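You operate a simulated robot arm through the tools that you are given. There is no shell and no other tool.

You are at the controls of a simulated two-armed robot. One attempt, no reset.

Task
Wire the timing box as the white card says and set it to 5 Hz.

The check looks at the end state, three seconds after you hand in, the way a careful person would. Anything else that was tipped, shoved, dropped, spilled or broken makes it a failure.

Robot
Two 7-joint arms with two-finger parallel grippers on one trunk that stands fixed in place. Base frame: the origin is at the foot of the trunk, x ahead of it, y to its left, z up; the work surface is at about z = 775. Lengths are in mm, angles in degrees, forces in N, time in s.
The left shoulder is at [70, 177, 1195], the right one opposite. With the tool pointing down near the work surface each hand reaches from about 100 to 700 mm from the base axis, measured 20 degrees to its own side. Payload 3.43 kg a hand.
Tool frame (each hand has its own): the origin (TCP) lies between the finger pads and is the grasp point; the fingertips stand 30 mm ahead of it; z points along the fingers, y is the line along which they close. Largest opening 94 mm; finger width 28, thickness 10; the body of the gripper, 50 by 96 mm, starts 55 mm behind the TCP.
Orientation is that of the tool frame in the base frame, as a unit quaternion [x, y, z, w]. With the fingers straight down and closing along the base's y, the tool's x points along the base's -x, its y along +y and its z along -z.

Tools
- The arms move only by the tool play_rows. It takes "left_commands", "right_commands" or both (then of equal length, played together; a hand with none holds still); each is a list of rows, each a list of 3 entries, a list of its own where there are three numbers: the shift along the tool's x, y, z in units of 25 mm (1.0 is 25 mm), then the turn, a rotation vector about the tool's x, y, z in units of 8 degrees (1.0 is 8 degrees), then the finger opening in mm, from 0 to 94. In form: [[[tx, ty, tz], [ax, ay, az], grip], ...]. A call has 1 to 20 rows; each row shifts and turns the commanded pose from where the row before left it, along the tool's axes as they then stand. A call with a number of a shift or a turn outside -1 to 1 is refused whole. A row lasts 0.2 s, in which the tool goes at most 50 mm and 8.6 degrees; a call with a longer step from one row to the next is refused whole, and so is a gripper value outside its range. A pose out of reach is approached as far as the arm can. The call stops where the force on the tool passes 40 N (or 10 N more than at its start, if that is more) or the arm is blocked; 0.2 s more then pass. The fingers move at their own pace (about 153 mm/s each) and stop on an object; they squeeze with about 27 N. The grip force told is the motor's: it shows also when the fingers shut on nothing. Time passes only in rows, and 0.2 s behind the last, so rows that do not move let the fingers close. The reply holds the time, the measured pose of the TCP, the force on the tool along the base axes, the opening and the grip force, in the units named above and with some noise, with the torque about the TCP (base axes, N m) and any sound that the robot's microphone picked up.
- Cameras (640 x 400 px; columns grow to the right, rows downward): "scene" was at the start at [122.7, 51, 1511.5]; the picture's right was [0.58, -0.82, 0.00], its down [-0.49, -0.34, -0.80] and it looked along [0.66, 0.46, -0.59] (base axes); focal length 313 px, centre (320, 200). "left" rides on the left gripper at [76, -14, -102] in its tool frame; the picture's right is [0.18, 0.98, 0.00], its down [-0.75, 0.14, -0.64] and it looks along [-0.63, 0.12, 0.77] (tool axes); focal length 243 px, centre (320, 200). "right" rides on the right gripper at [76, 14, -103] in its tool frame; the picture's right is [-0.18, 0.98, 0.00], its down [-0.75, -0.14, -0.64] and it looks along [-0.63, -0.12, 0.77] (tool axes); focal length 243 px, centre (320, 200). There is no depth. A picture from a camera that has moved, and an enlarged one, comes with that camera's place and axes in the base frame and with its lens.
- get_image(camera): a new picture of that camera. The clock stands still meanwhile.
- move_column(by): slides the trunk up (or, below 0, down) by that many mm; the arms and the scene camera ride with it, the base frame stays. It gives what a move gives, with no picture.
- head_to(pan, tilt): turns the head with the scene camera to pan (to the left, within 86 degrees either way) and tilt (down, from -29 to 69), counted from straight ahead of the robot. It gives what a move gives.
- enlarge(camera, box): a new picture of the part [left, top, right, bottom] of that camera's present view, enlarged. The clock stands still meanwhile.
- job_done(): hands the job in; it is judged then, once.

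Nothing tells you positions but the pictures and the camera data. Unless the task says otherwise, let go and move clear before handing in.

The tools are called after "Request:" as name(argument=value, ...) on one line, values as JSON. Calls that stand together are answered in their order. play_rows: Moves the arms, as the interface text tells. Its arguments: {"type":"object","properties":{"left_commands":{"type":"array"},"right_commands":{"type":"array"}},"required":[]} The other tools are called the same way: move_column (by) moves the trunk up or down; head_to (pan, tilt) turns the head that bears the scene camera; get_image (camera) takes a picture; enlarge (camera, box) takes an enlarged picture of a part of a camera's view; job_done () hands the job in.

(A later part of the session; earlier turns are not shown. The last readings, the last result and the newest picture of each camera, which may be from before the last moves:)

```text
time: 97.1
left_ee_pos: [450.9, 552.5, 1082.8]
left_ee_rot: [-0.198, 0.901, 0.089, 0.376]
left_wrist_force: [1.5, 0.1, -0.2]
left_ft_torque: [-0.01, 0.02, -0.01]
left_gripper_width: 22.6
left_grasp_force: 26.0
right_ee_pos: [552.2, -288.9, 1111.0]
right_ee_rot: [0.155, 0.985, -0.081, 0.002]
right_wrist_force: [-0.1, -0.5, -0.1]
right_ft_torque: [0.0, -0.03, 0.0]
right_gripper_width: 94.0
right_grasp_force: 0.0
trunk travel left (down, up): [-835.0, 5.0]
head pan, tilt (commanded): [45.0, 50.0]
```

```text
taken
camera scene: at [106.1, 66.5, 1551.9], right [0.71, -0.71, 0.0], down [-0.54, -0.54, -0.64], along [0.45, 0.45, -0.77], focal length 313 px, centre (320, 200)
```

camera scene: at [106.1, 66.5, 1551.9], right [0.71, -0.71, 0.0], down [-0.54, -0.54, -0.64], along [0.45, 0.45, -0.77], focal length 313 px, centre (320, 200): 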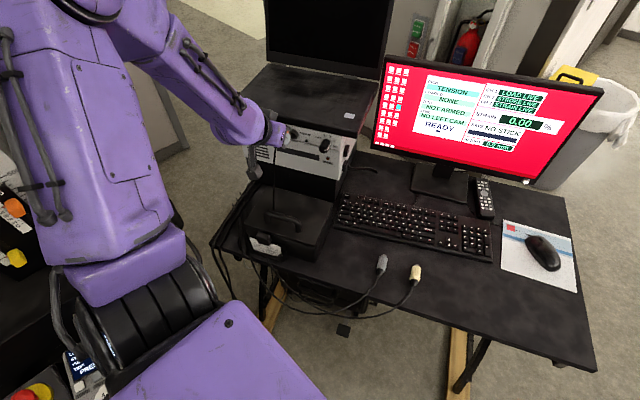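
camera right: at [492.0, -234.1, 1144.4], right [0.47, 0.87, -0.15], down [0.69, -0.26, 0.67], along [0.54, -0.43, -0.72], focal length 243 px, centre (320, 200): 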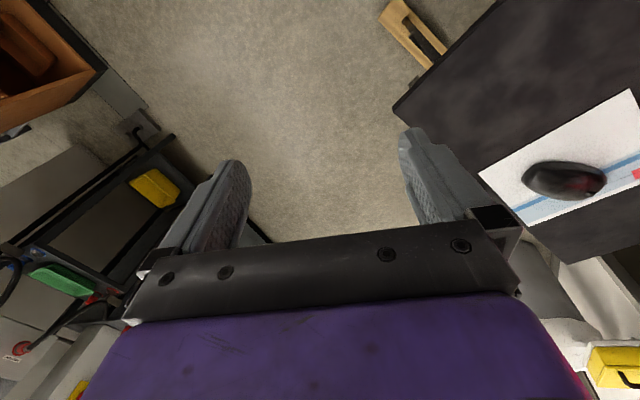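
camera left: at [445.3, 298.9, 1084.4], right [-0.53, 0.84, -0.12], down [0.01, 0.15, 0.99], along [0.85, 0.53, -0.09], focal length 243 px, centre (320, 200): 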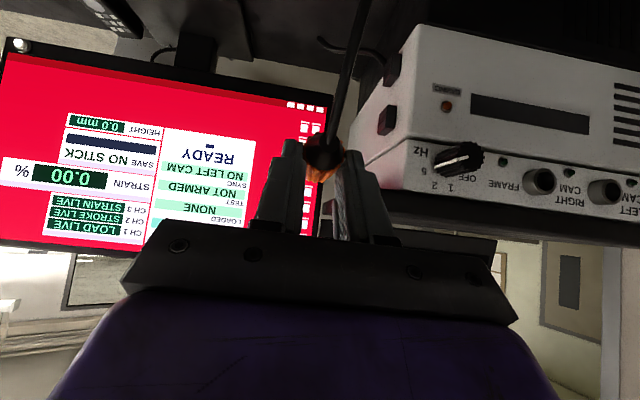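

The cable trails freely over the case. On to the LEFT jack.

Request:
play_rows(left_commands=[[[0, 0.8, 0], [0, 0, 0], 12], [[0, 0.8, 0], [0, 0, 0], 12], [[0, 0.8, 0], [0, 0, 0], 12], [[0, 0.8, 0], [0, 0, 0], 12]])

Request:
play_rows(left_commands=[[[0, 0.8, 0], [0, 0, 0], 12], [[0, 0.8, 0], [0, 0, 0], 12], [[0, 0.8, 0], [0, 0, 0], 12]])

Request:
get_image(camera="left")

Request:
get_image(camera="scene")

```text
time: 98.1
left_ee_pos: [413.9, 626.7, 1081.8]
left_ee_rot: [-0.197, 0.901, 0.089, 0.376]
left_wrist_force: [0.0, -0.7, -0.8]
left_ft_torque: [-0.03, -0.01, -0.02]
left_gripper_width: 22.3
left_grasp_force: 27.2
right_ee_pos: [554.1, -287.9, 1111.3]
right_ee_rot: [0.154, 0.985, -0.081, 0.002]
right_wrist_force: [1.1, 0.1, 0.0]
right_ft_torque: [-0.01, 0.03, 0.03]
right_gripper_width: 94.2
right_grasp_force: 0.1
trunk travel left (down, up): [-835.0, 5.0]
head pan, tilt (commanded): [45.0, 50.0]
```

```text
time: 98.9
left_ee_pos: [391.0, 681.2, 1084.0]
left_ee_rot: [-0.197, 0.901, 0.089, 0.377]
left_wrist_force: [0.3, 0.3, -1.4]
left_ft_torque: [0.0, -0.01, 0.01]
left_gripper_width: 22.7
left_grasp_force: 26.7
right_ee_pos: [553.8, -287.2, 1110.8]
right_ee_rot: [0.155, 0.985, -0.082, 0.002]
right_wrist_force: [0.7, 0.3, -0.8]
right_ft_torque: [0.02, 0.01, -0.02]
right_gripper_width: 94.1
right_grasp_force: 0.0
trunk travel left (down, up): [-835.0, 5.0]
head pan, tilt (commanded): [45.0, 50.0]
```

```text
taken
camera left: at [281.2, 614.1, 1100.4], right [-0.53, 0.84, -0.12], down [0.01, 0.15, 0.99], along [0.85, 0.53, -0.09], focal length 243 px, centre (320, 200)
```

left: 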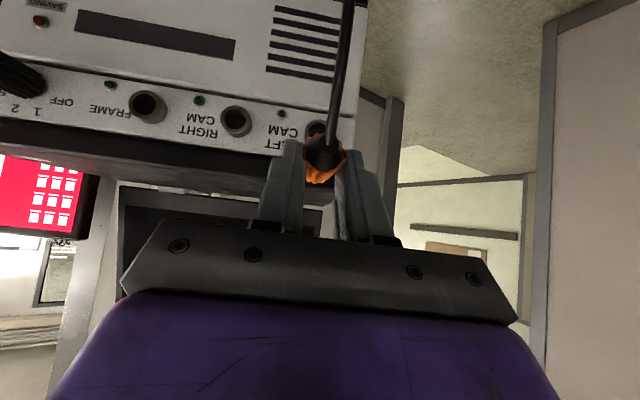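

```text
taken
camera scene: at [106.6, 67.2, 1551.9], right [0.71, -0.71, 0.0], down [-0.54, -0.54, -0.64], along [0.45, 0.45, -0.77], focal length 313 px, centre (320, 200)
```

scene: 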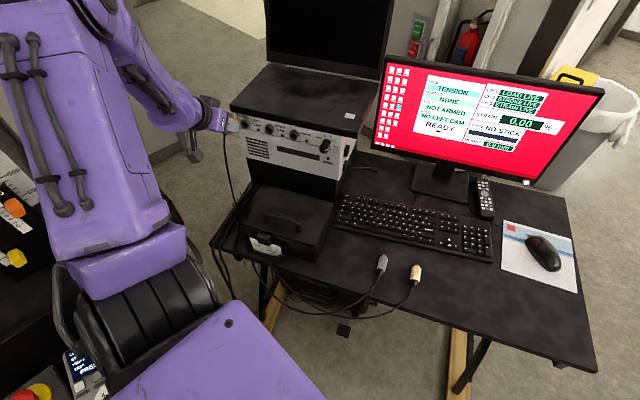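

The plug is now in front of LEFT. From the pick geometry the plug axis sits 19.5 mm below the TCP; I lower to jack height and stop with the pin just short of the ring.

Request:
play_rows(left_commands=[[[0.18, 0.048, 0.625], [0, 0, 0], 12], [[0.18, 0.048, 0.625], [0, 0, 0], 12], [[0.18, 0.048, 0.625], [0, 0, 0], 12], [[0, 0, 0], [0, 0, 0], 12]])

Request:
enlarge(camera="left", box=[220, 70, 420, 195])

Request:
enlarge(camera="scene", box=[190, 90, 286, 150])

```text
time: 99.9
left_ee_pos: [410.0, 694.3, 1041.1]
left_ee_rot: [-0.197, 0.9, 0.089, 0.378]
left_wrist_force: [-0.6, -0.4, 0.3]
left_ft_torque: [-0.02, -0.01, -0.01]
left_gripper_width: 22.2
left_grasp_force: 27.1
right_ee_pos: [552.5, -288.0, 1111.3]
right_ee_rot: [0.155, 0.985, -0.082, 0.002]
right_wrist_force: [-0.3, 0.8, 0.0]
right_ft_torque: [0.01, 0.01, -0.03]
right_gripper_width: 94.0
right_grasp_force: 0.1
trunk travel left (down, up): [-835.0, 5.0]
head pan, tilt (commanded): [45.0, 50.0]
```

```text
3.20 times, centred on (320, 132) of left
camera zoom: at [301.6, 627.7, 1057.6], right [-0.53, 0.84, -0.12], down [0.01, 0.15, 0.99], along [0.85, 0.53, -0.08], focal length 776 px, centre (320, 416)
```

zoom: 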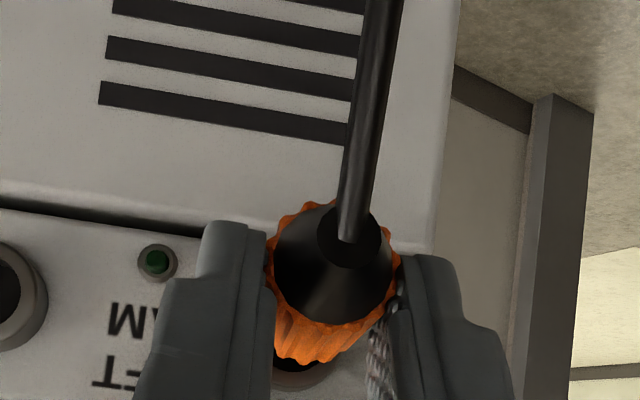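

```text
6.67 times, centred on (238, 120) of scene
camera zoom: at [105.5, 66.9, 1552.0], right [0.71, -0.71, 0.0], down [-0.54, -0.54, -0.64], along [0.45, 0.45, -0.77], focal length 2088 px, centre (867, 733)
```

zoom: 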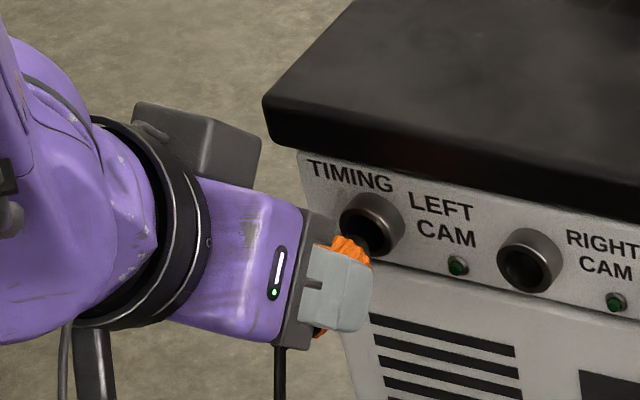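

I can see the pin facing the ring in the head view and the ring peeking past the plug in the wrist view. I zoom in for the fine alignment.

Request:
enlarge(camera="left", box=[280, 145, 360, 195])

Request:
enlarge(camera="scene", box=[226, 112, 266, 137])

```text
8.00 times, centred on (320, 170) of left
camera zoom: at [301.6, 627.7, 1057.6], right [-0.53, 0.84, -0.12], down [0.01, 0.15, 0.99], along [0.85, 0.53, -0.08], focal length 1941 px, centre (320, 440)
```

zoom: 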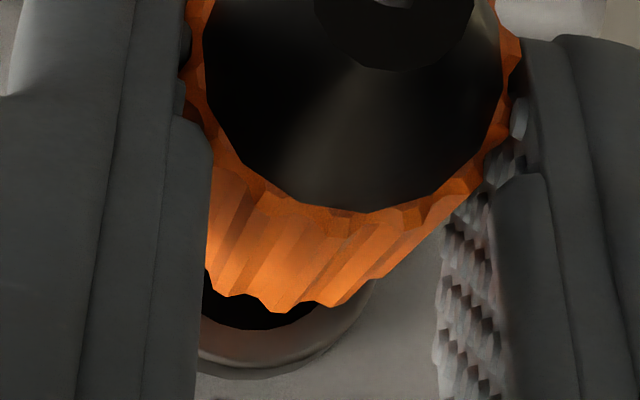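

```text
16.00 times, centred on (246, 124) of scene
camera zoom: at [105.5, 66.9, 1552.0], right [0.71, -0.71, 0.0], down [-0.54, -0.54, -0.64], along [0.45, 0.45, -0.77], focal length 5011 px, centre (1504, 1408)
```

zoom: 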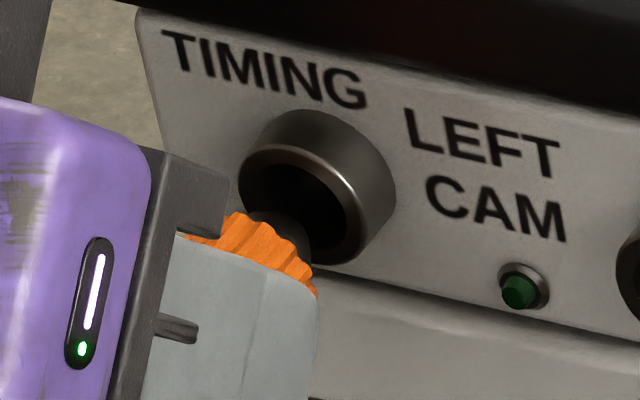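

Request:
enlarge(camera="scene", box=[238, 118, 254, 128])

```text
16.00 times, centred on (246, 123) of scene
camera zoom: at [105.5, 66.9, 1552.0], right [0.71, -0.71, 0.0], down [-0.54, -0.54, -0.64], along [0.45, 0.45, -0.77], focal length 5011 px, centre (1504, 1432)
```

zoom: 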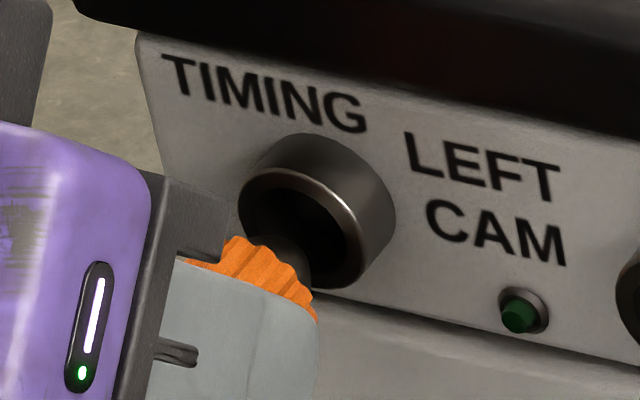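

The plug is within about 1 mm of the jack axis; a nudge of 1 mm up and 0.4 mm left, then slowly forward while watching the force.

Request:
play_rows(left_commands=[[[-0.0285, 0.016, -0.028], [0, 0, 0], 12], [[-0.112, 0, 0.114], [0, 0, 0], 12], [[-0.112, 0, 0.114], [0, 0, 0], 12], [[-0.112, 0, 0.114], [0, 0, 0], 12]])

Request:
enlarge(camera="left", box=[280, 145, 360, 195])

Request:
enlarge(camera="scene", box=[226, 112, 266, 137])

```text
time: 100.9
left_ee_pos: [420.3, 700.1, 1041.6]
left_ee_rot: [-0.197, 0.901, 0.089, 0.377]
left_wrist_force: [-2.6, -2.1, -0.8]
left_ft_torque: [-0.08, 0.11, -0.03]
left_gripper_width: 22.3
left_grasp_force: 26.8
right_ee_pos: [553.8, -288.1, 1110.7]
right_ee_rot: [0.155, 0.985, -0.081, 0.001]
right_wrist_force: [0.1, -0.3, 0.1]
right_ft_torque: [-0.02, 0.0, -0.04]
right_gripper_width: 94.1
right_grasp_force: 0.0
trunk travel left (down, up): [-835.0, 5.0]
head pan, tilt (commanded): [45.0, 50.0]
```

```text
8.00 times, centred on (320, 170) of left
camera zoom: at [311.2, 633.4, 1059.3], right [-0.53, 0.84, -0.12], down [0.01, 0.15, 0.99], along [0.85, 0.53, -0.09], focal length 1941 px, centre (320, 440)
```

zoom: 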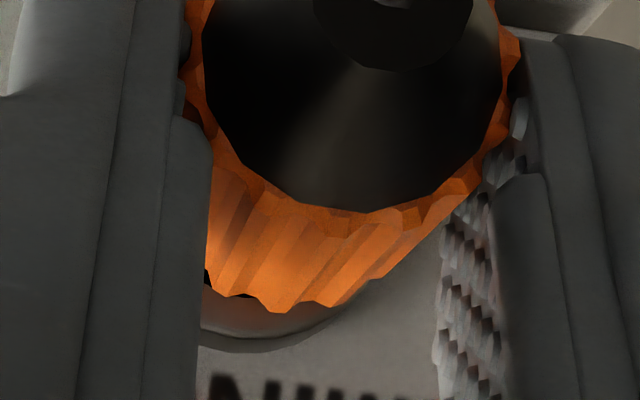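

```text
16.00 times, centred on (246, 124) of scene
camera zoom: at [105.5, 66.3, 1551.9], right [0.71, -0.71, 0.0], down [-0.54, -0.54, -0.64], along [0.45, 0.45, -0.77], focal length 5011 px, centre (1504, 1408)
```

zoom: 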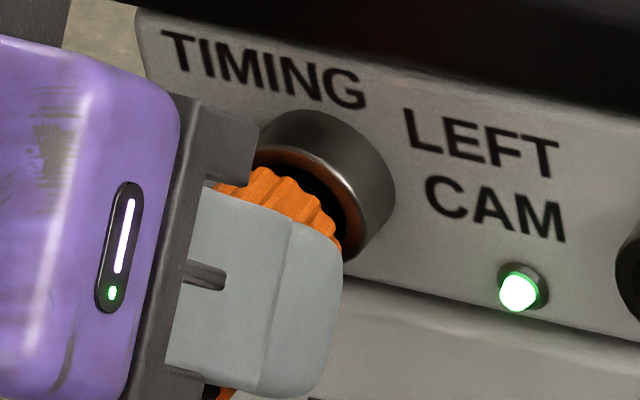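

The LEFT CAM lamp lit green: the pin is going in. I push on gently until it seats.

Request:
play_rows(left_commands=[[[-0.084, 0, 0.0856], [0, 0, 0], 12], [[-0.084, 0, 0.0856], [0, 0, 0], 12]])

Request:
enlarge(camera="scene", box=[226, 112, 266, 137])

```text
time: 101.5
left_ee_pos: [422.5, 700.3, 1043.7]
left_ee_rot: [-0.198, 0.901, 0.089, 0.376]
left_wrist_force: [-18.9, -17.1, -7.3]
left_ft_torque: [-0.6, 0.37, -0.93]
left_gripper_width: 22.0
left_grasp_force: 26.7
right_ee_pos: [550.6, -289.8, 1111.9]
right_ee_rot: [0.154, 0.985, -0.08, 0.003]
right_wrist_force: [0.4, 0.1, 0.2]
right_ft_torque: [-0.01, 0.01, -0.01]
right_gripper_width: 93.9
right_grasp_force: 0.0
trunk travel left (down, up): [-835.0, 5.0]
head pan, tilt (commanded): [45.0, 50.0]
```

```text
16.00 times, centred on (246, 124) of scene
camera zoom: at [101.7, 64.9, 1552.1], right [0.71, -0.71, 0.0], down [-0.54, -0.54, -0.64], along [0.46, 0.46, -0.76], focal length 5011 px, centre (1504, 1408)
```

zoom: 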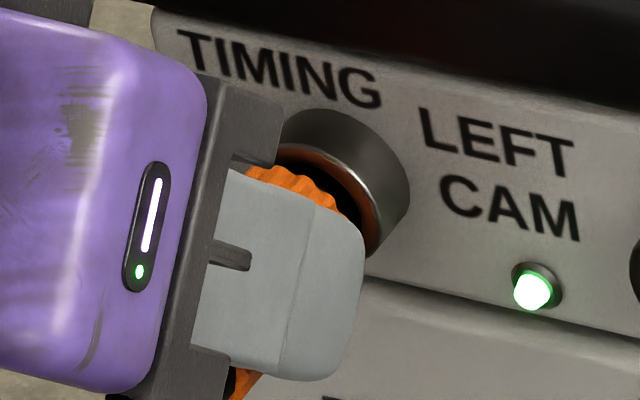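

Resistance rose to about 25 N with the lamp on. I check the monitor and the wrist view before deciding on more push.

Request:
enlarge(camera="scene", box=[370, 40, 610, 190])

Request:
enlarge(camera="left", box=[280, 145, 360, 195])

```text
2.67 times, centred on (490, 115) of scene
camera zoom: at [101.7, 64.9, 1552.1], right [0.71, -0.71, 0.0], down [-0.54, -0.54, -0.64], along [0.46, 0.46, -0.76], focal length 835 px, centre (-133, 427)
```

zoom: 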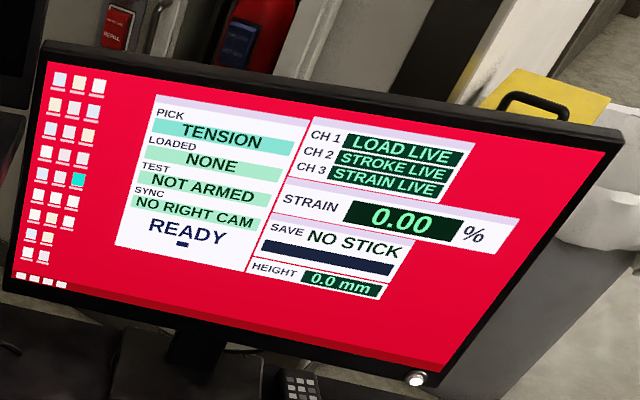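

```text
8.00 times, centred on (320, 170) of left
camera zoom: at [313.8, 634.6, 1060.3], right [-0.53, 0.84, -0.12], down [0.01, 0.15, 0.99], along [0.85, 0.53, -0.09], focal length 1941 px, centre (320, 440)
```

zoom: 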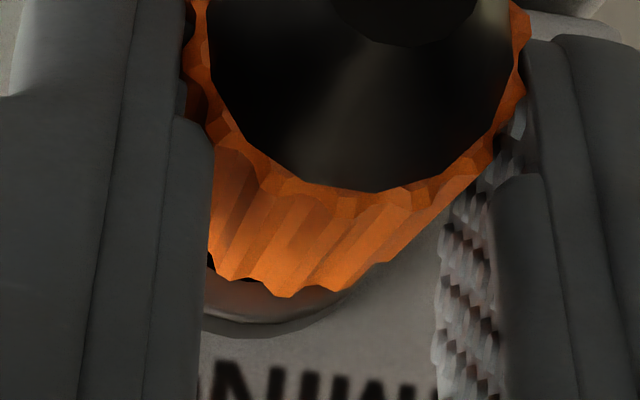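

The monitor now reads NO RIGHT CAM, so LEFT is accepted, and the plug has bottomed (it slid a little in the fingers). I open the fingers and see whether it stays.

Request:
play_rows(left_commands=[[[0.028, 0, -0.0285], [0, 0, 0], 26], [[0, 0, 0], [0, 0, 0], 36], [[0, 0, 0], [0, 0, 0], 50], [[0, 0, 0], [0, 0, 0], 50]])

Request:
enlarge(camera="scene", box=[226, 112, 266, 137])

Request:
enlarge(camera="left", box=[220, 70, 420, 195])

```text
time: 102.5
left_ee_pos: [426.6, 702.3, 1042.9]
left_ee_rot: [-0.198, 0.901, 0.089, 0.376]
left_wrist_force: [-0.1, -0.6, 0.3]
left_ft_torque: [0.02, 0.03, 0.03]
left_gripper_width: 49.9
left_grasp_force: 0.1
right_ee_pos: [552.4, -287.3, 1110.2]
right_ee_rot: [0.155, 0.985, -0.081, 0.001]
right_wrist_force: [0.0, -0.8, 0.5]
right_ft_torque: [-0.01, -0.04, 0.03]
right_gripper_width: 93.9
right_grasp_force: 0.1
trunk travel left (down, up): [-835.0, 5.0]
head pan, tilt (commanded): [45.0, 50.0]
```

```text
16.00 times, centred on (246, 124) of scene
camera zoom: at [106.3, 66.8, 1551.9], right [0.71, -0.71, 0.0], down [-0.54, -0.54, -0.64], along [0.45, 0.45, -0.77], focal length 5011 px, centre (1504, 1408)
```

zoom: 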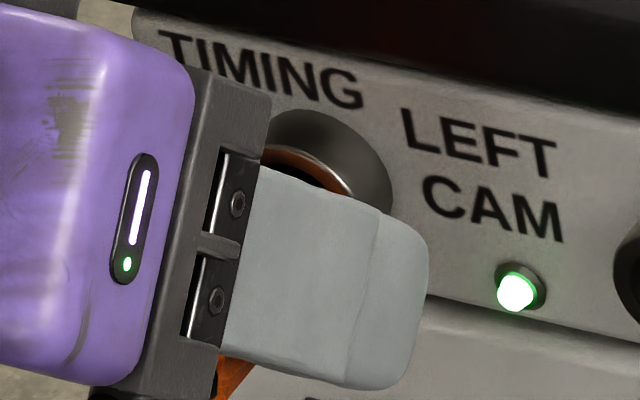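

```text
3.20 times, centred on (320, 132) of left
camera zoom: at [316.7, 636.3, 1060.0], right [-0.53, 0.84, -0.12], down [0.01, 0.15, 0.99], along [0.85, 0.53, -0.09], focal length 776 px, centre (320, 416)
```

zoom: 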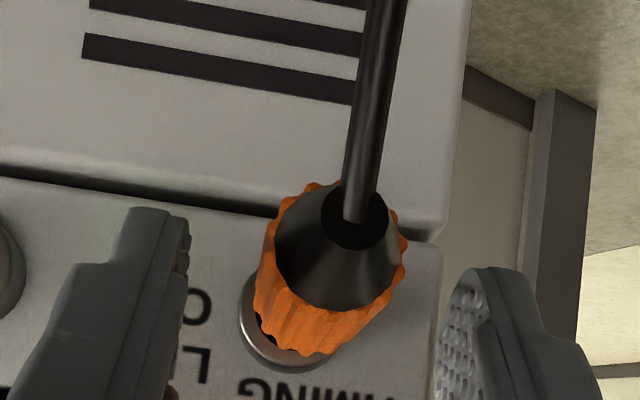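

The lamp stays lit and the plug stays put. I withdraw the hand along the fingers and look at the result.

Request:
play_rows(left_commands=[[[0, 0, -0.4], [0, 0, 0], 56], [[0, 0, -0.8], [0, 0, 0], 60], [[0, 0, -0.8], [0, 0, 0], 60], [[0, 0, -0.5], [0, 0, 0], 60]])

Request:
enlarge(camera="left", box=[240, 60, 400, 160])

Request:
enlarge(camera="scene", box=[206, 100, 286, 150])

```text
time: 103.5
left_ee_pos: [384.8, 681.6, 1085.8]
left_ee_rot: [-0.197, 0.901, 0.089, 0.376]
left_wrist_force: [0.5, 0.5, -0.3]
left_ft_torque: [-0.03, 0.05, 0.02]
left_gripper_width: 60.1
left_grasp_force: 0.1
right_ee_pos: [552.5, -289.2, 1110.1]
right_ee_rot: [0.154, 0.985, -0.082, 0.001]
right_wrist_force: [0.1, 0.4, 0.2]
right_ft_torque: [0.04, -0.01, -0.02]
right_gripper_width: 93.9
right_grasp_force: 0.0
trunk travel left (down, up): [-835.0, 5.0]
head pan, tilt (commanded): [45.0, 50.0]
```

```text
4.00 times, centred on (320, 110) of left
camera zoom: at [274.9, 615.3, 1102.8], right [-0.53, 0.84, -0.12], down [0.01, 0.15, 0.99], along [0.85, 0.53, -0.09], focal length 970 px, centre (320, 560)
```

zoom: 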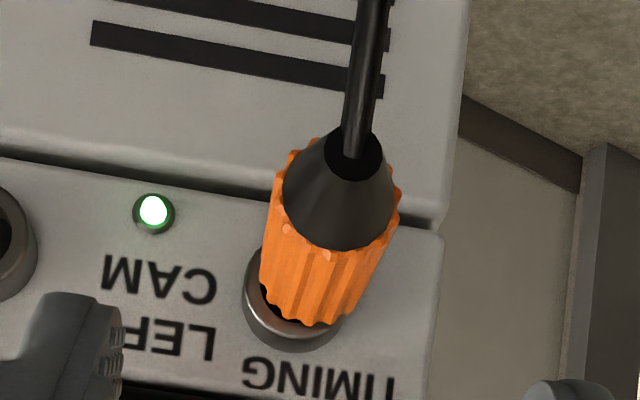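

```text
8.00 times, centred on (246, 125) of scene
camera zoom: at [105.7, 66.6, 1551.9], right [0.71, -0.71, 0.0], down [-0.54, -0.54, -0.64], along [0.45, 0.45, -0.77], focal length 2505 px, centre (912, 800)
```

zoom: 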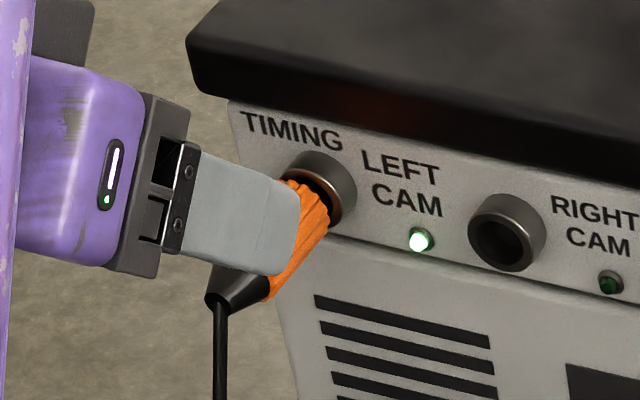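

Orange is seated in LEFT and lit. Now the grey plug: I travel back right at this height, in stages.

Request:
play_rows(left_commands=[[[0, -0.9, 0], [0, 0, 0], 60], [[0, -0.9, 0], [0, 0, 0], 60], [[0, -0.9, 0], [0, 0, 0], 60], [[0, -0.9, 0], [0, 0, 0], 60], [[0, -0.9, 0], [0, 0, 0], 60], [[0, -0.9, 0], [0, 0, 0], 60], [[0, -0.9, 0], [0, 0, 0], 60], [[0, -0.9, 0], [0, 0, 0], 60]])

Request:
play_rows(left_commands=[[[0, -0.9, 0], [0, 0, 0], 60], [[0, -0.9, 0], [0, 0, 0], 60], [[0, -0.9, 0], [0, 0, 0], 60], [[0, -0.9, 0], [0, 0, 0], 60], [[0, -0.9, 0], [0, 0, 0], 60], [[0, -0.9, 0], [0, 0, 0], 60], [[0, -0.9, 0], [0, 0, 0], 60], [[0, -0.9, 0], [0, 0, 0], 60]])

Request:
head_to(pan=35, tilt=55)

Request:
get_image(camera="scene")

```text
time: 105.3
left_ee_pos: [460.4, 518.3, 1085.0]
left_ee_rot: [-0.197, 0.9, 0.089, 0.377]
left_wrist_force: [-0.3, -0.2, 1.1]
left_ft_torque: [0.02, 0.01, 0.0]
left_gripper_width: 59.8
left_grasp_force: 0.1
right_ee_pos: [553.5, -287.6, 1110.3]
right_ee_rot: [0.155, 0.985, -0.081, 0.002]
right_wrist_force: [0.1, -1.4, 0.5]
right_ft_torque: [0.03, -0.06, 0.03]
right_gripper_width: 93.9
right_grasp_force: 0.0
trunk travel left (down, up): [-835.0, 5.0]
head pan, tilt (commanded): [45.0, 50.0]
```

```text
time: 107.1
left_ee_pos: [536.1, 360.9, 1080.1]
left_ee_rot: [-0.205, 0.901, 0.086, 0.373]
left_wrist_force: [-0.3, -0.1, -0.5]
left_ft_torque: [0.02, 0.01, 0.0]
left_gripper_width: 59.8
left_grasp_force: 0.1
right_ee_pos: [553.6, -288.8, 1109.8]
right_ee_rot: [0.155, 0.985, -0.081, 0.001]
right_wrist_force: [0.5, -0.2, -0.5]
right_ft_torque: [0.0, 0.03, 0.01]
right_gripper_width: 94.1
right_grasp_force: 0.0
trunk travel left (down, up): [-835.0, 5.0]
head pan, tilt (commanded): [45.0, 50.0]
```

```text
time: 107.8
left_ee_pos: [536.5, 358.8, 1081.7]
left_ee_rot: [-0.203, 0.9, 0.084, 0.375]
left_wrist_force: [0.1, 0.6, 0.0]
left_ft_torque: [0.01, -0.03, 0.01]
left_gripper_width: 60.1
left_grasp_force: 0.1
right_ee_pos: [552.7, -288.0, 1110.7]
right_ee_rot: [0.154, 0.985, -0.082, 0.002]
right_wrist_force: [0.3, 0.6, 0.2]
right_ft_torque: [-0.01, -0.02, -0.03]
right_gripper_width: 94.1
right_grasp_force: 0.1
trunk travel left (down, up): [-835.0, 5.0]
head pan, tilt (commanded): [35.0, 55.0]
```

```text
taken
camera scene: at [110.5, 53.7, 1545.4], right [0.57, -0.82, 0.0], down [-0.67, -0.47, -0.57], along [0.47, 0.33, -0.82], focal length 313 px, centre (320, 200)
```

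scene: 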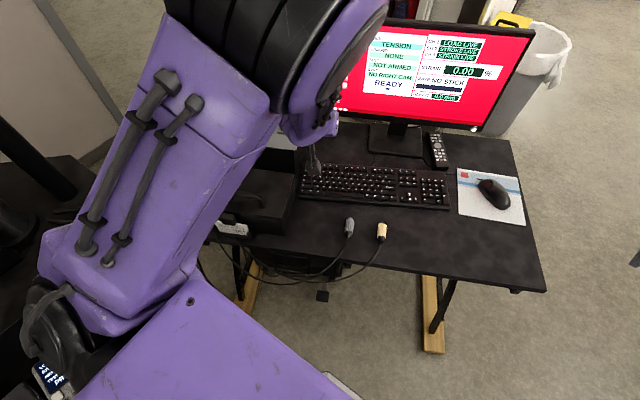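

Request:
play_rows(left_commands=[[[0, -0.815, 0], [0, 0, 0], 60], [[0, -0.815, 0], [0, 0, 0], 60], [[0, -0.815, 0], [0, 0, 0], 60], [[0, -0.815, 0], [0, 0, 0], 60], [[0, -0.815, 0], [0, 0, 0], 60]])

Request:
play_rows(left_commands=[[[0.72, 0, 0.592], [0, 0, 0], 60], [[0.72, 0, 0.592], [0, 0, 0], 60], [[0.72, 0, 0.592], [0, 0, 0], 60], [[0.72, 0, 0.592], [0, 0, 0], 60]])

Request:
play_rows(left_commands=[[[0.72, 0, 0.592], [0, 0, 0], 60], [[0.72, 0, 0.592], [0, 0, 0], 60], [[0.72, 0, 0.592], [0, 0, 0], 60], [[0.72, 0, 0.592], [0, 0, 0], 60], [[0.72, 0, 0.592], [0, 0, 0], 60]])

Request:
get_image(camera="left")

Request:
get_image(camera="scene")

```text
time: 108.6
left_ee_pos: [558.0, 306.2, 1075.9]
left_ee_rot: [-0.239, 0.898, 0.067, 0.364]
left_wrist_force: [0.2, -1.2, 0.5]
left_ft_torque: [-0.01, 0.0, 0.02]
left_gripper_width: 60.1
left_grasp_force: 0.1
right_ee_pos: [551.8, -301.6, 1110.1]
right_ee_rot: [0.155, 0.985, -0.081, 0.001]
right_wrist_force: [0.4, -0.6, 0.4]
right_ft_torque: [0.01, -0.01, -0.01]
right_gripper_width: 93.9
right_grasp_force: 0.1
trunk travel left (down, up): [-835.0, 5.0]
head pan, tilt (commanded): [35.0, 55.0]
stopped in row 4 (left hand): the arm was blocked; the commanded pose is now the measured one
```

```text
time: 109.6
left_ee_pos: [550.6, 298.5, 982.1]
left_ee_rot: [-0.232, 0.899, 0.072, 0.364]
left_wrist_force: [0.6, 0.4, -0.1]
left_ft_torque: [0.01, 0.01, -0.03]
left_gripper_width: 60.1
left_grasp_force: 0.1
right_ee_pos: [554.3, -299.0, 1109.8]
right_ee_rot: [0.154, 0.985, -0.081, 0.0]
right_wrist_force: [0.1, 0.4, 0.1]
right_ft_torque: [0.01, -0.01, 0.02]
right_gripper_width: 93.9
right_grasp_force: 0.1
trunk travel left (down, up): [-835.0, 5.0]
head pan, tilt (commanded): [35.0, 55.0]
```

```text
time: 110.8
left_ee_pos: [539.3, 287.3, 864.7]
left_ee_rot: [-0.23, 0.9, 0.072, 0.364]
left_wrist_force: [-0.2, -0.2, -0.2]
left_ft_torque: [0.02, 0.01, 0.01]
left_gripper_width: 59.8
left_grasp_force: 0.1
right_ee_pos: [553.5, -298.9, 1110.1]
right_ee_rot: [0.154, 0.985, -0.082, 0.001]
right_wrist_force: [0.6, 0.1, -0.1]
right_ft_torque: [0.02, 0.02, 0.03]
right_gripper_width: 93.7
right_grasp_force: 0.1
trunk travel left (down, up): [-835.0, 5.0]
head pan, tilt (commanded): [35.0, 55.0]
```

```text
taken
camera left: at [434.3, 216.9, 887.6], right [-0.57, 0.8, -0.16], down [0.01, 0.21, 0.98], along [0.82, 0.56, -0.12], focal length 243 px, centre (320, 200)
```

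left: 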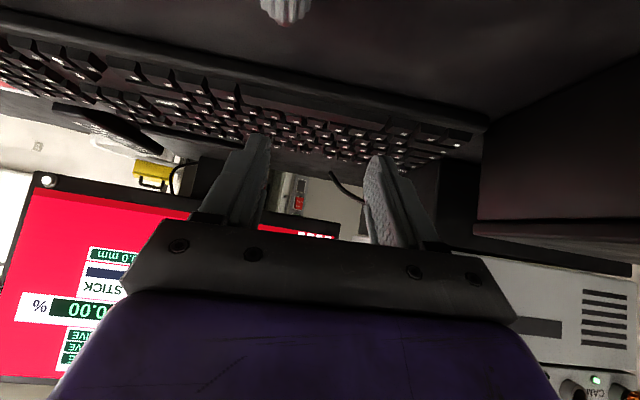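

```text
taken
camera scene: at [111.5, 54.0, 1545.4], right [0.57, -0.82, 0.0], down [-0.67, -0.47, -0.57], along [0.47, 0.33, -0.82], focal length 313 px, centre (320, 200)
```

scene: 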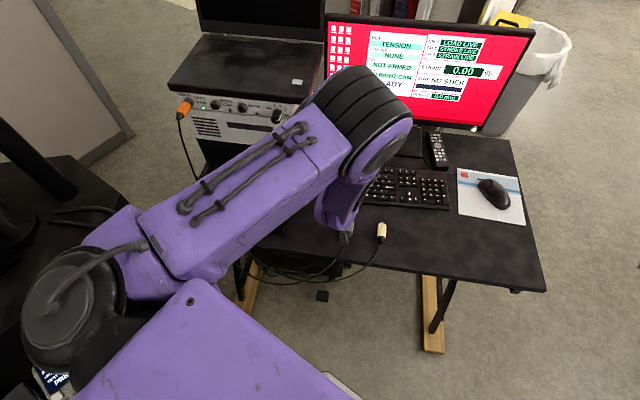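

The elbow swing made a brief sway (and the right hand settled 12 mm aside, harmless); LEFT is still lit. I re-square the hand and move above the grey plug.

Request:
play_rows(left_commands=[[[0, 0, 0], [0.018, -0.123, 0.211], 60], [[0, 0, 0], [0.018, -0.123, 0.211], 60], [[0.457, -0.464, -0.579], [0, 0, 0], 60], [[0.457, -0.464, -0.579], [0, 0, 0], 60], [[0.457, -0.464, -0.579], [0, 0, 0], 60], [[0, 0, 0], [0, 0, 0], 60]])

Request:
get_image(camera="left")

Request:
get_image(camera="scene")

```text
time: 112.2
left_ee_pos: [505.3, 231.0, 870.5]
left_ee_rot: [-0.201, 0.899, 0.085, 0.379]
left_wrist_force: [-0.2, 0.0, 0.1]
left_ft_torque: [0.0, 0.0, 0.01]
left_gripper_width: 60.1
left_grasp_force: 0.0
right_ee_pos: [552.8, -298.6, 1110.4]
right_ee_rot: [0.155, 0.985, -0.081, 0.001]
right_wrist_force: [1.1, -0.1, 0.9]
right_ft_torque: [0.01, -0.01, -0.01]
right_gripper_width: 94.3
right_grasp_force: 0.0
trunk travel left (down, up): [-835.0, 5.0]
head pan, tilt (commanded): [35.0, 55.0]
```

```text
taken
camera left: at [397.0, 164.0, 888.3], right [-0.54, 0.83, -0.13], down [0.0, 0.16, 0.99], along [0.84, 0.53, -0.08], focal length 243 px, centre (320, 200)
```

left: 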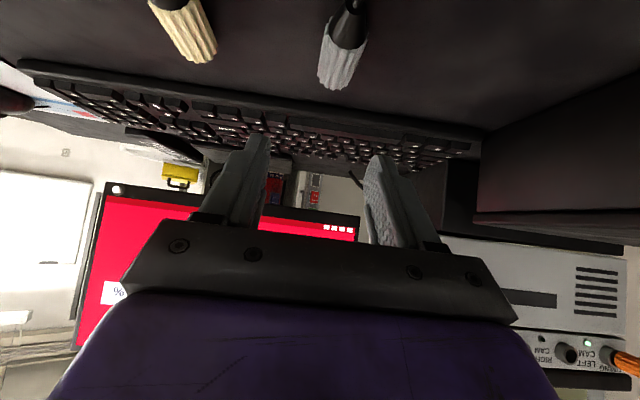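

```text
taken
camera scene: at [110.5, 53.5, 1545.4], right [0.57, -0.82, 0.0], down [-0.67, -0.47, -0.57], along [0.47, 0.33, -0.82], focal length 313 px, centre (320, 200)
```

scene: 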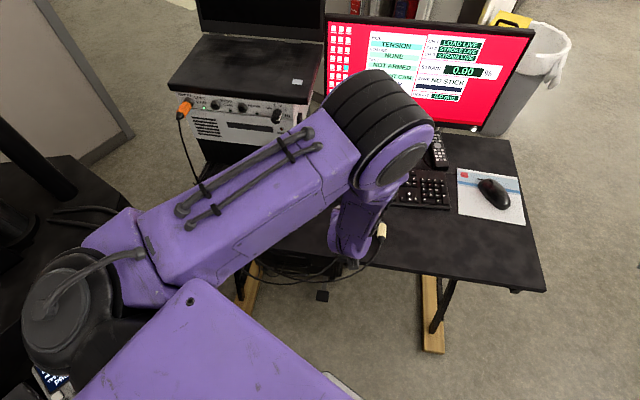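

Grey is centred under the fingers (about 3 mm to correct). Down in two steps.

Request:
play_rows(left_commands=[[[0.455, 0.04, 0.443], [0, 0, 0], 60], [[0.455, 0.04, 0.443], [0, 0, 0], 60], [[0.455, 0.04, 0.443], [0, 0, 0], 60], [[0, 0, 0], [0, 0, 0], 60]])

Request:
get_image(camera="left")

```text
time: 113.2
left_ee_pos: [503.4, 234.4, 824.5]
left_ee_rot: [-0.2, 0.899, 0.084, 0.379]
left_wrist_force: [0.9, -0.1, -0.6]
left_ft_torque: [0.02, -0.01, -0.01]
left_gripper_width: 59.9
left_grasp_force: 0.0
right_ee_pos: [552.1, -299.9, 1110.0]
right_ee_rot: [0.156, 0.984, -0.081, 0.002]
right_wrist_force: [-0.9, -0.5, 0.3]
right_ft_torque: [-0.02, -0.02, -0.02]
right_gripper_width: 94.0
right_grasp_force: 0.1
trunk travel left (down, up): [-835.0, 5.0]
head pan, tilt (commanded): [35.0, 55.0]
```

```text
taken
camera left: at [394.4, 167.1, 841.6], right [-0.53, 0.83, -0.13], down [0.0, 0.16, 0.99], along [0.84, 0.53, -0.08], focal length 243 px, centre (320, 200)
```

left: 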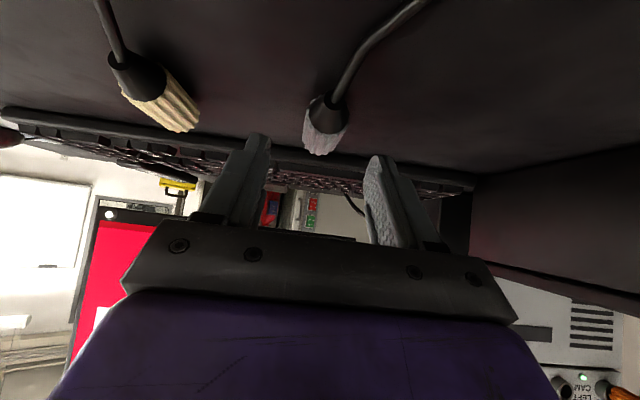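

Request:
play_rows(left_commands=[[[0.244, 0.01, 0.237], [0, 0, 0], 60], [[0.244, 0.01, 0.237], [0, 0, 0], 60], [[0, 0, 0], [0, 0, 0], 12], [[0, 0, 0], [0, 0, 0], 12], [[0, 0, 0], [0, 0, 0], 12]])

Request:
enlarge(camera="left", box=[220, 70, 420, 195])

```text
time: 114.4
left_ee_pos: [502.5, 234.2, 807.3]
left_ee_rot: [-0.201, 0.899, 0.084, 0.379]
left_wrist_force: [0.1, -0.2, 1.8]
left_ft_torque: [0.04, 0.02, 0.03]
left_gripper_width: 22.1
left_grasp_force: 27.1
right_ee_pos: [552.3, -299.3, 1110.4]
right_ee_rot: [0.154, 0.985, -0.082, 0.001]
right_wrist_force: [0.3, 0.6, -0.3]
right_ft_torque: [-0.01, -0.02, -0.01]
right_gripper_width: 93.9
right_grasp_force: 0.0
trunk travel left (down, up): [-835.0, 5.0]
head pan, tilt (commanded): [35.0, 55.0]
```

```text
3.20 times, centred on (320, 132) of left
camera zoom: at [394.3, 167.9, 824.9], right [-0.54, 0.83, -0.13], down [0.0, 0.16, 0.99], along [0.84, 0.53, -0.08], focal length 776 px, centre (320, 416)
```

zoom: 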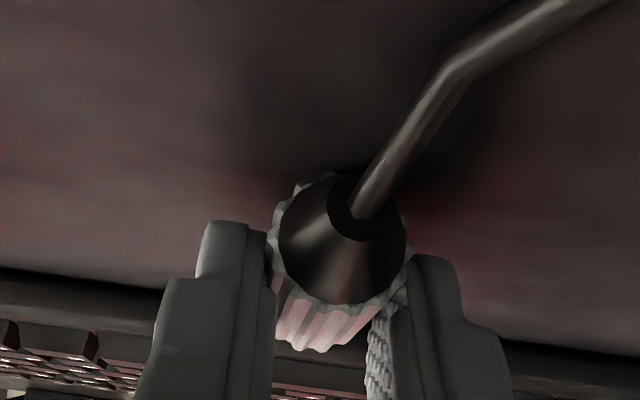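

Grey is held. Lift straight up and check.

Request:
play_rows(left_commands=[[[-0.23, 0, -0.222], [0, 0, 0], 12], [[-0.455, 0, -0.443], [0, 0, 0], 12], [[-0.455, 0, -0.443], [0, 0, 0], 12], [[-0.455, 0, -0.443], [0, 0, 0], 12], [[-0.23, 0, -0.222], [0, 0, 0], 12], [[0, 0, 0], [0, 0, 0], 12]])

Request:
enlarge(camera="left", box=[220, 70, 420, 195])

Request:
get_image(camera="scene")

```text
time: 115.8
left_ee_pos: [503.8, 235.1, 872.0]
left_ee_rot: [-0.2, 0.9, 0.084, 0.378]
left_wrist_force: [-0.6, -0.6, -1.2]
left_ft_torque: [-0.04, 0.0, 0.0]
left_gripper_width: 22.2
left_grasp_force: 27.7
right_ee_pos: [554.0, -299.0, 1110.7]
right_ee_rot: [0.155, 0.985, -0.082, 0.002]
right_wrist_force: [-0.1, 0.2, 0.3]
right_ft_torque: [0.03, 0.0, -0.01]
right_gripper_width: 94.1
right_grasp_force: 0.2
trunk travel left (down, up): [-835.0, 5.0]
head pan, tilt (commanded): [35.0, 55.0]
```

```text
3.20 times, centred on (320, 132) of left
camera zoom: at [395.0, 168.0, 889.0], right [-0.53, 0.83, -0.13], down [0.0, 0.16, 0.99], along [0.84, 0.53, -0.08], focal length 776 px, centre (320, 416)
```

zoom: 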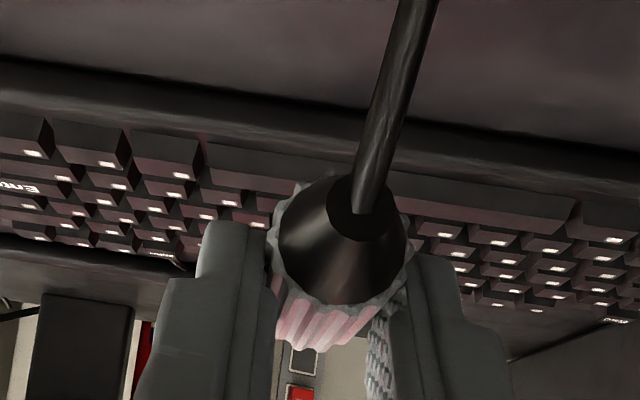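

```text
taken
camera scene: at [110.8, 53.5, 1545.4], right [0.57, -0.82, 0.0], down [-0.67, -0.47, -0.57], along [0.47, 0.33, -0.82], focal length 313 px, centre (320, 200)
```

scene: 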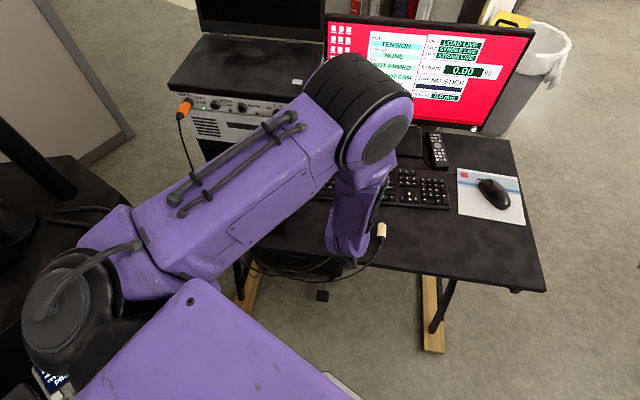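

Secure. Forward over the keyboard, then up and left at a slower pace.

Request:
play_rows(left_commands=[[[-0.605, 0, 0.622], [0, 0, 0], 12], [[-0.605, 0, 0.622], [0, 0, 0], 12], [[-0.605, 0, 0.622], [0, 0, 0], 12], [[-0.543, 0.333, -0.388], [0, 0, 0], 12], [[-0.543, 0.333, -0.388], [0, 0, 0], 12], [[-0.543, 0.333, -0.388], [0, 0, 0], 12], [[-0.543, 0.333, -0.388], [0, 0, 0], 12]])

Request:
play_rows(left_commands=[[[-0.543, 0.333, -0.388], [0, 0, 0], 12], [[-0.543, 0.333, -0.388], [0, 0, 0], 12], [[-0.543, 0.333, -0.388], [0, 0, 0], 12], [[-0.543, 0.333, -0.388], [0, 0, 0], 12]])

Request:
play_rows(left_commands=[[[-0.543, 0.333, -0.388], [0, 0, 0], 12], [[-0.543, 0.333, -0.388], [0, 0, 0], 12], [[-0.543, 0.333, -0.388], [0, 0, 0], 12], [[-0.543, 0.333, -0.388], [0, 0, 0], 12]])

Request:
get_image(camera="scene")

Request:
get_image(camera="left")

```text
time: 117.4
left_ee_pos: [558.3, 298.3, 939.6]
left_ee_rot: [-0.201, 0.9, 0.084, 0.378]
left_wrist_force: [0.5, -0.1, 0.6]
left_ft_torque: [0.0, 0.02, 0.01]
left_gripper_width: 22.4
left_grasp_force: 27.2
right_ee_pos: [551.8, -299.7, 1110.9]
right_ee_rot: [0.155, 0.985, -0.082, 0.002]
right_wrist_force: [0.6, 0.3, 0.1]
right_ft_torque: [0.01, -0.01, 0.0]
right_gripper_width: 94.0
right_grasp_force: 0.0
trunk travel left (down, up): [-835.0, 5.0]
head pan, tilt (commanded): [35.0, 55.0]
```

```text
time: 118.4
left_ee_pos: [552.4, 332.3, 1003.7]
left_ee_rot: [-0.201, 0.899, 0.085, 0.379]
left_wrist_force: [0.3, -1.1, 0.4]
left_ft_torque: [0.0, -0.02, 0.01]
left_gripper_width: 22.3
left_grasp_force: 26.9
right_ee_pos: [551.8, -299.2, 1111.7]
right_ee_rot: [0.155, 0.985, -0.082, 0.002]
right_wrist_force: [0.3, 0.2, 1.0]
right_ft_torque: [-0.02, 0.02, 0.05]
right_gripper_width: 94.1
right_grasp_force: 0.0
trunk travel left (down, up): [-835.0, 5.0]
head pan, tilt (commanded): [35.0, 55.0]
```

```text
time: 119.4
left_ee_pos: [546.1, 363.4, 1069.6]
left_ee_rot: [-0.201, 0.899, 0.085, 0.379]
left_wrist_force: [-0.2, 0.1, -0.4]
left_ft_torque: [0.02, 0.03, 0.0]
left_gripper_width: 22.1
left_grasp_force: 26.8
right_ee_pos: [552.5, -300.5, 1111.2]
right_ee_rot: [0.154, 0.985, -0.081, 0.002]
right_wrist_force: [0.2, 0.3, 0.0]
right_ft_torque: [-0.02, -0.01, -0.01]
right_gripper_width: 94.3
right_grasp_force: 0.1
trunk travel left (down, up): [-835.0, 5.0]
head pan, tilt (commanded): [35.0, 55.0]
```

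```text
taken
camera scene: at [109.7, 53.7, 1545.5], right [0.57, -0.82, 0.0], down [-0.67, -0.47, -0.57], along [0.47, 0.33, -0.82], focal length 313 px, centre (320, 200)
```

scene: 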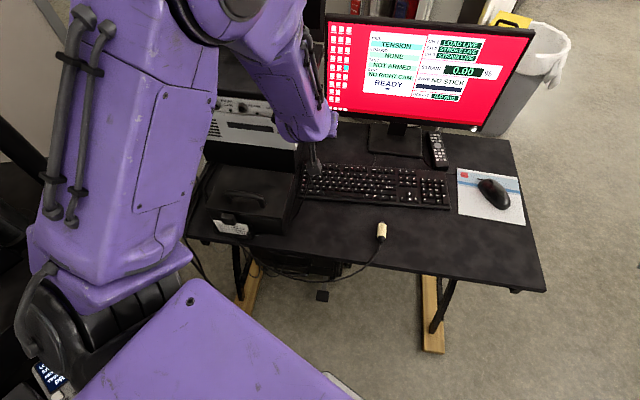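

```text
taken
camera left: at [438.0, 297.9, 1086.9], right [-0.54, 0.83, -0.13], down [0.0, 0.16, 0.99], along [0.84, 0.53, -0.08], focal length 243 px, centre (320, 200)
```

left: 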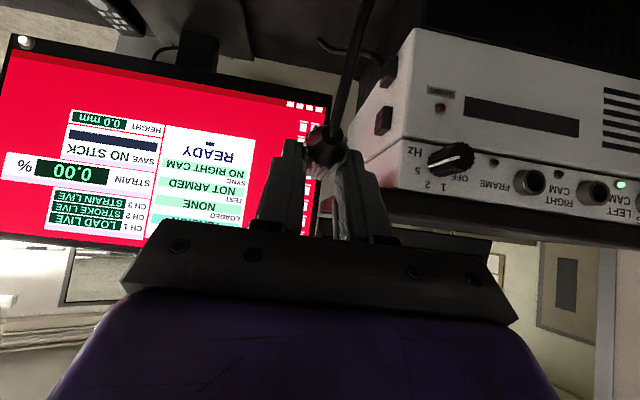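

Request:
play_rows(left_commands=[[[-0.1, 0, -0.6], [0, 0, 0], 12], [[0, 0.6, 0], [0, 0, 0], 12], [[0, 0.6, 0], [0, 0, 0], 12], [[0, 0.6, 0], [0, 0, 0], 12], [[0, 0.7, 0], [0, 0, 0], 12], [[0, 0.7, 0], [0, 0, 0], 12], [[0, 0.7, 0], [0, 0, 0], 12]])

Request:
play_rows(left_commands=[[[0, 0.75, 0], [0, 0, 0], 12], [[0, 0.75, 0], [0, 0, 0], 12], [[0, 0.75, 0], [0, 0, 0], 12], [[0, 0.75, 0], [0, 0, 0], 12], [[0, 0.75, 0], [0, 0, 0], 12]])

Request:
head_to(pan=45, tilt=50)

Request:
get_image(camera="scene")

Request:
get_image(camera="left")

```text
time: 121.0
left_ee_pos: [498.8, 451.4, 1082.2]
left_ee_rot: [-0.201, 0.899, 0.085, 0.38]
left_wrist_force: [0.9, 0.5, -1.1]
left_ft_torque: [-0.03, -0.01, 0.0]
left_gripper_width: 22.3
left_grasp_force: 26.9
right_ee_pos: [552.1, -298.3, 1111.3]
right_ee_rot: [0.155, 0.985, -0.082, 0.001]
right_wrist_force: [0.2, -0.5, -1.1]
right_ft_torque: [0.03, -0.02, 0.0]
right_gripper_width: 94.2
right_grasp_force: 0.1
trunk travel left (down, up): [-835.0, 5.0]
head pan, tilt (commanded): [35.0, 55.0]
```

```text
time: 122.2
left_ee_pos: [457.5, 536.8, 1081.5]
left_ee_rot: [-0.2, 0.9, 0.083, 0.379]
left_wrist_force: [-0.6, -0.1, -0.3]
left_ft_torque: [-0.02, 0.0, 0.01]
left_gripper_width: 22.1
left_grasp_force: 26.8
right_ee_pos: [553.0, -298.3, 1110.1]
right_ee_rot: [0.154, 0.985, -0.082, 0.002]
right_wrist_force: [0.7, -0.3, -0.3]
right_ft_torque: [0.0, 0.03, 0.0]
right_gripper_width: 93.9
right_grasp_force: 0.1
trunk travel left (down, up): [-835.0, 5.0]
head pan, tilt (commanded): [35.0, 55.0]
```

```text
time: 123.0
left_ee_pos: [459.5, 535.9, 1081.0]
left_ee_rot: [-0.201, 0.899, 0.085, 0.379]
left_wrist_force: [0.5, 0.5, -0.9]
left_ft_torque: [-0.01, -0.03, 0.03]
left_gripper_width: 21.7
left_grasp_force: 26.4
right_ee_pos: [552.6, -299.1, 1110.7]
right_ee_rot: [0.154, 0.985, -0.081, 0.001]
right_wrist_force: [-0.6, -0.9, -0.8]
right_ft_torque: [-0.01, -0.01, 0.01]
right_gripper_width: 94.1
right_grasp_force: 0.0
trunk travel left (down, up): [-835.0, 5.0]
head pan, tilt (commanded): [45.0, 50.0]
```

```text
taken
camera scene: at [105.9, 66.9, 1551.9], right [0.71, -0.71, 0.0], down [-0.54, -0.54, -0.64], along [0.45, 0.45, -0.77], focal length 313 px, centre (320, 200)
```

scene: 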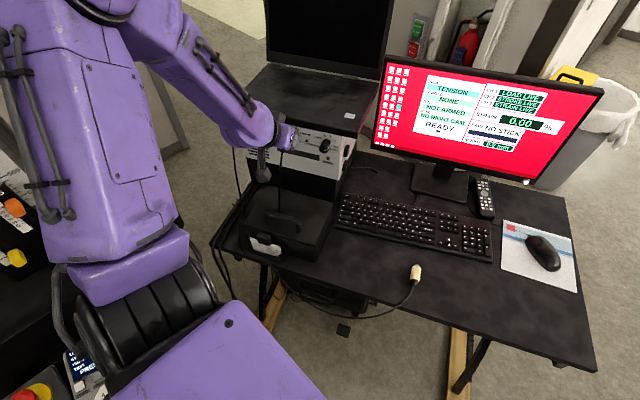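

```text
taken
camera left: at [349.5, 469.5, 1098.3], right [-0.53, 0.83, -0.13], down [0.0, 0.16, 0.99], along [0.84, 0.53, -0.08], focal length 243 px, centre (320, 200)
```

left: 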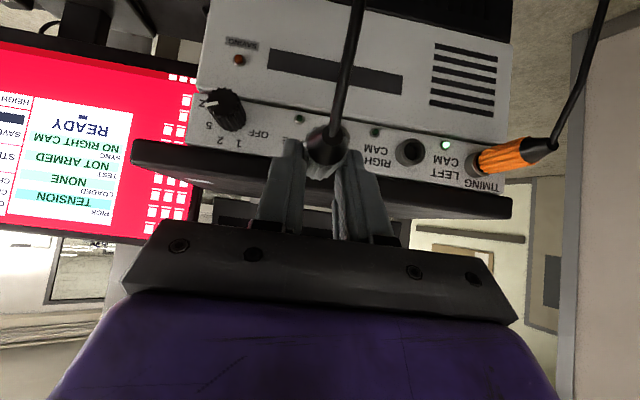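

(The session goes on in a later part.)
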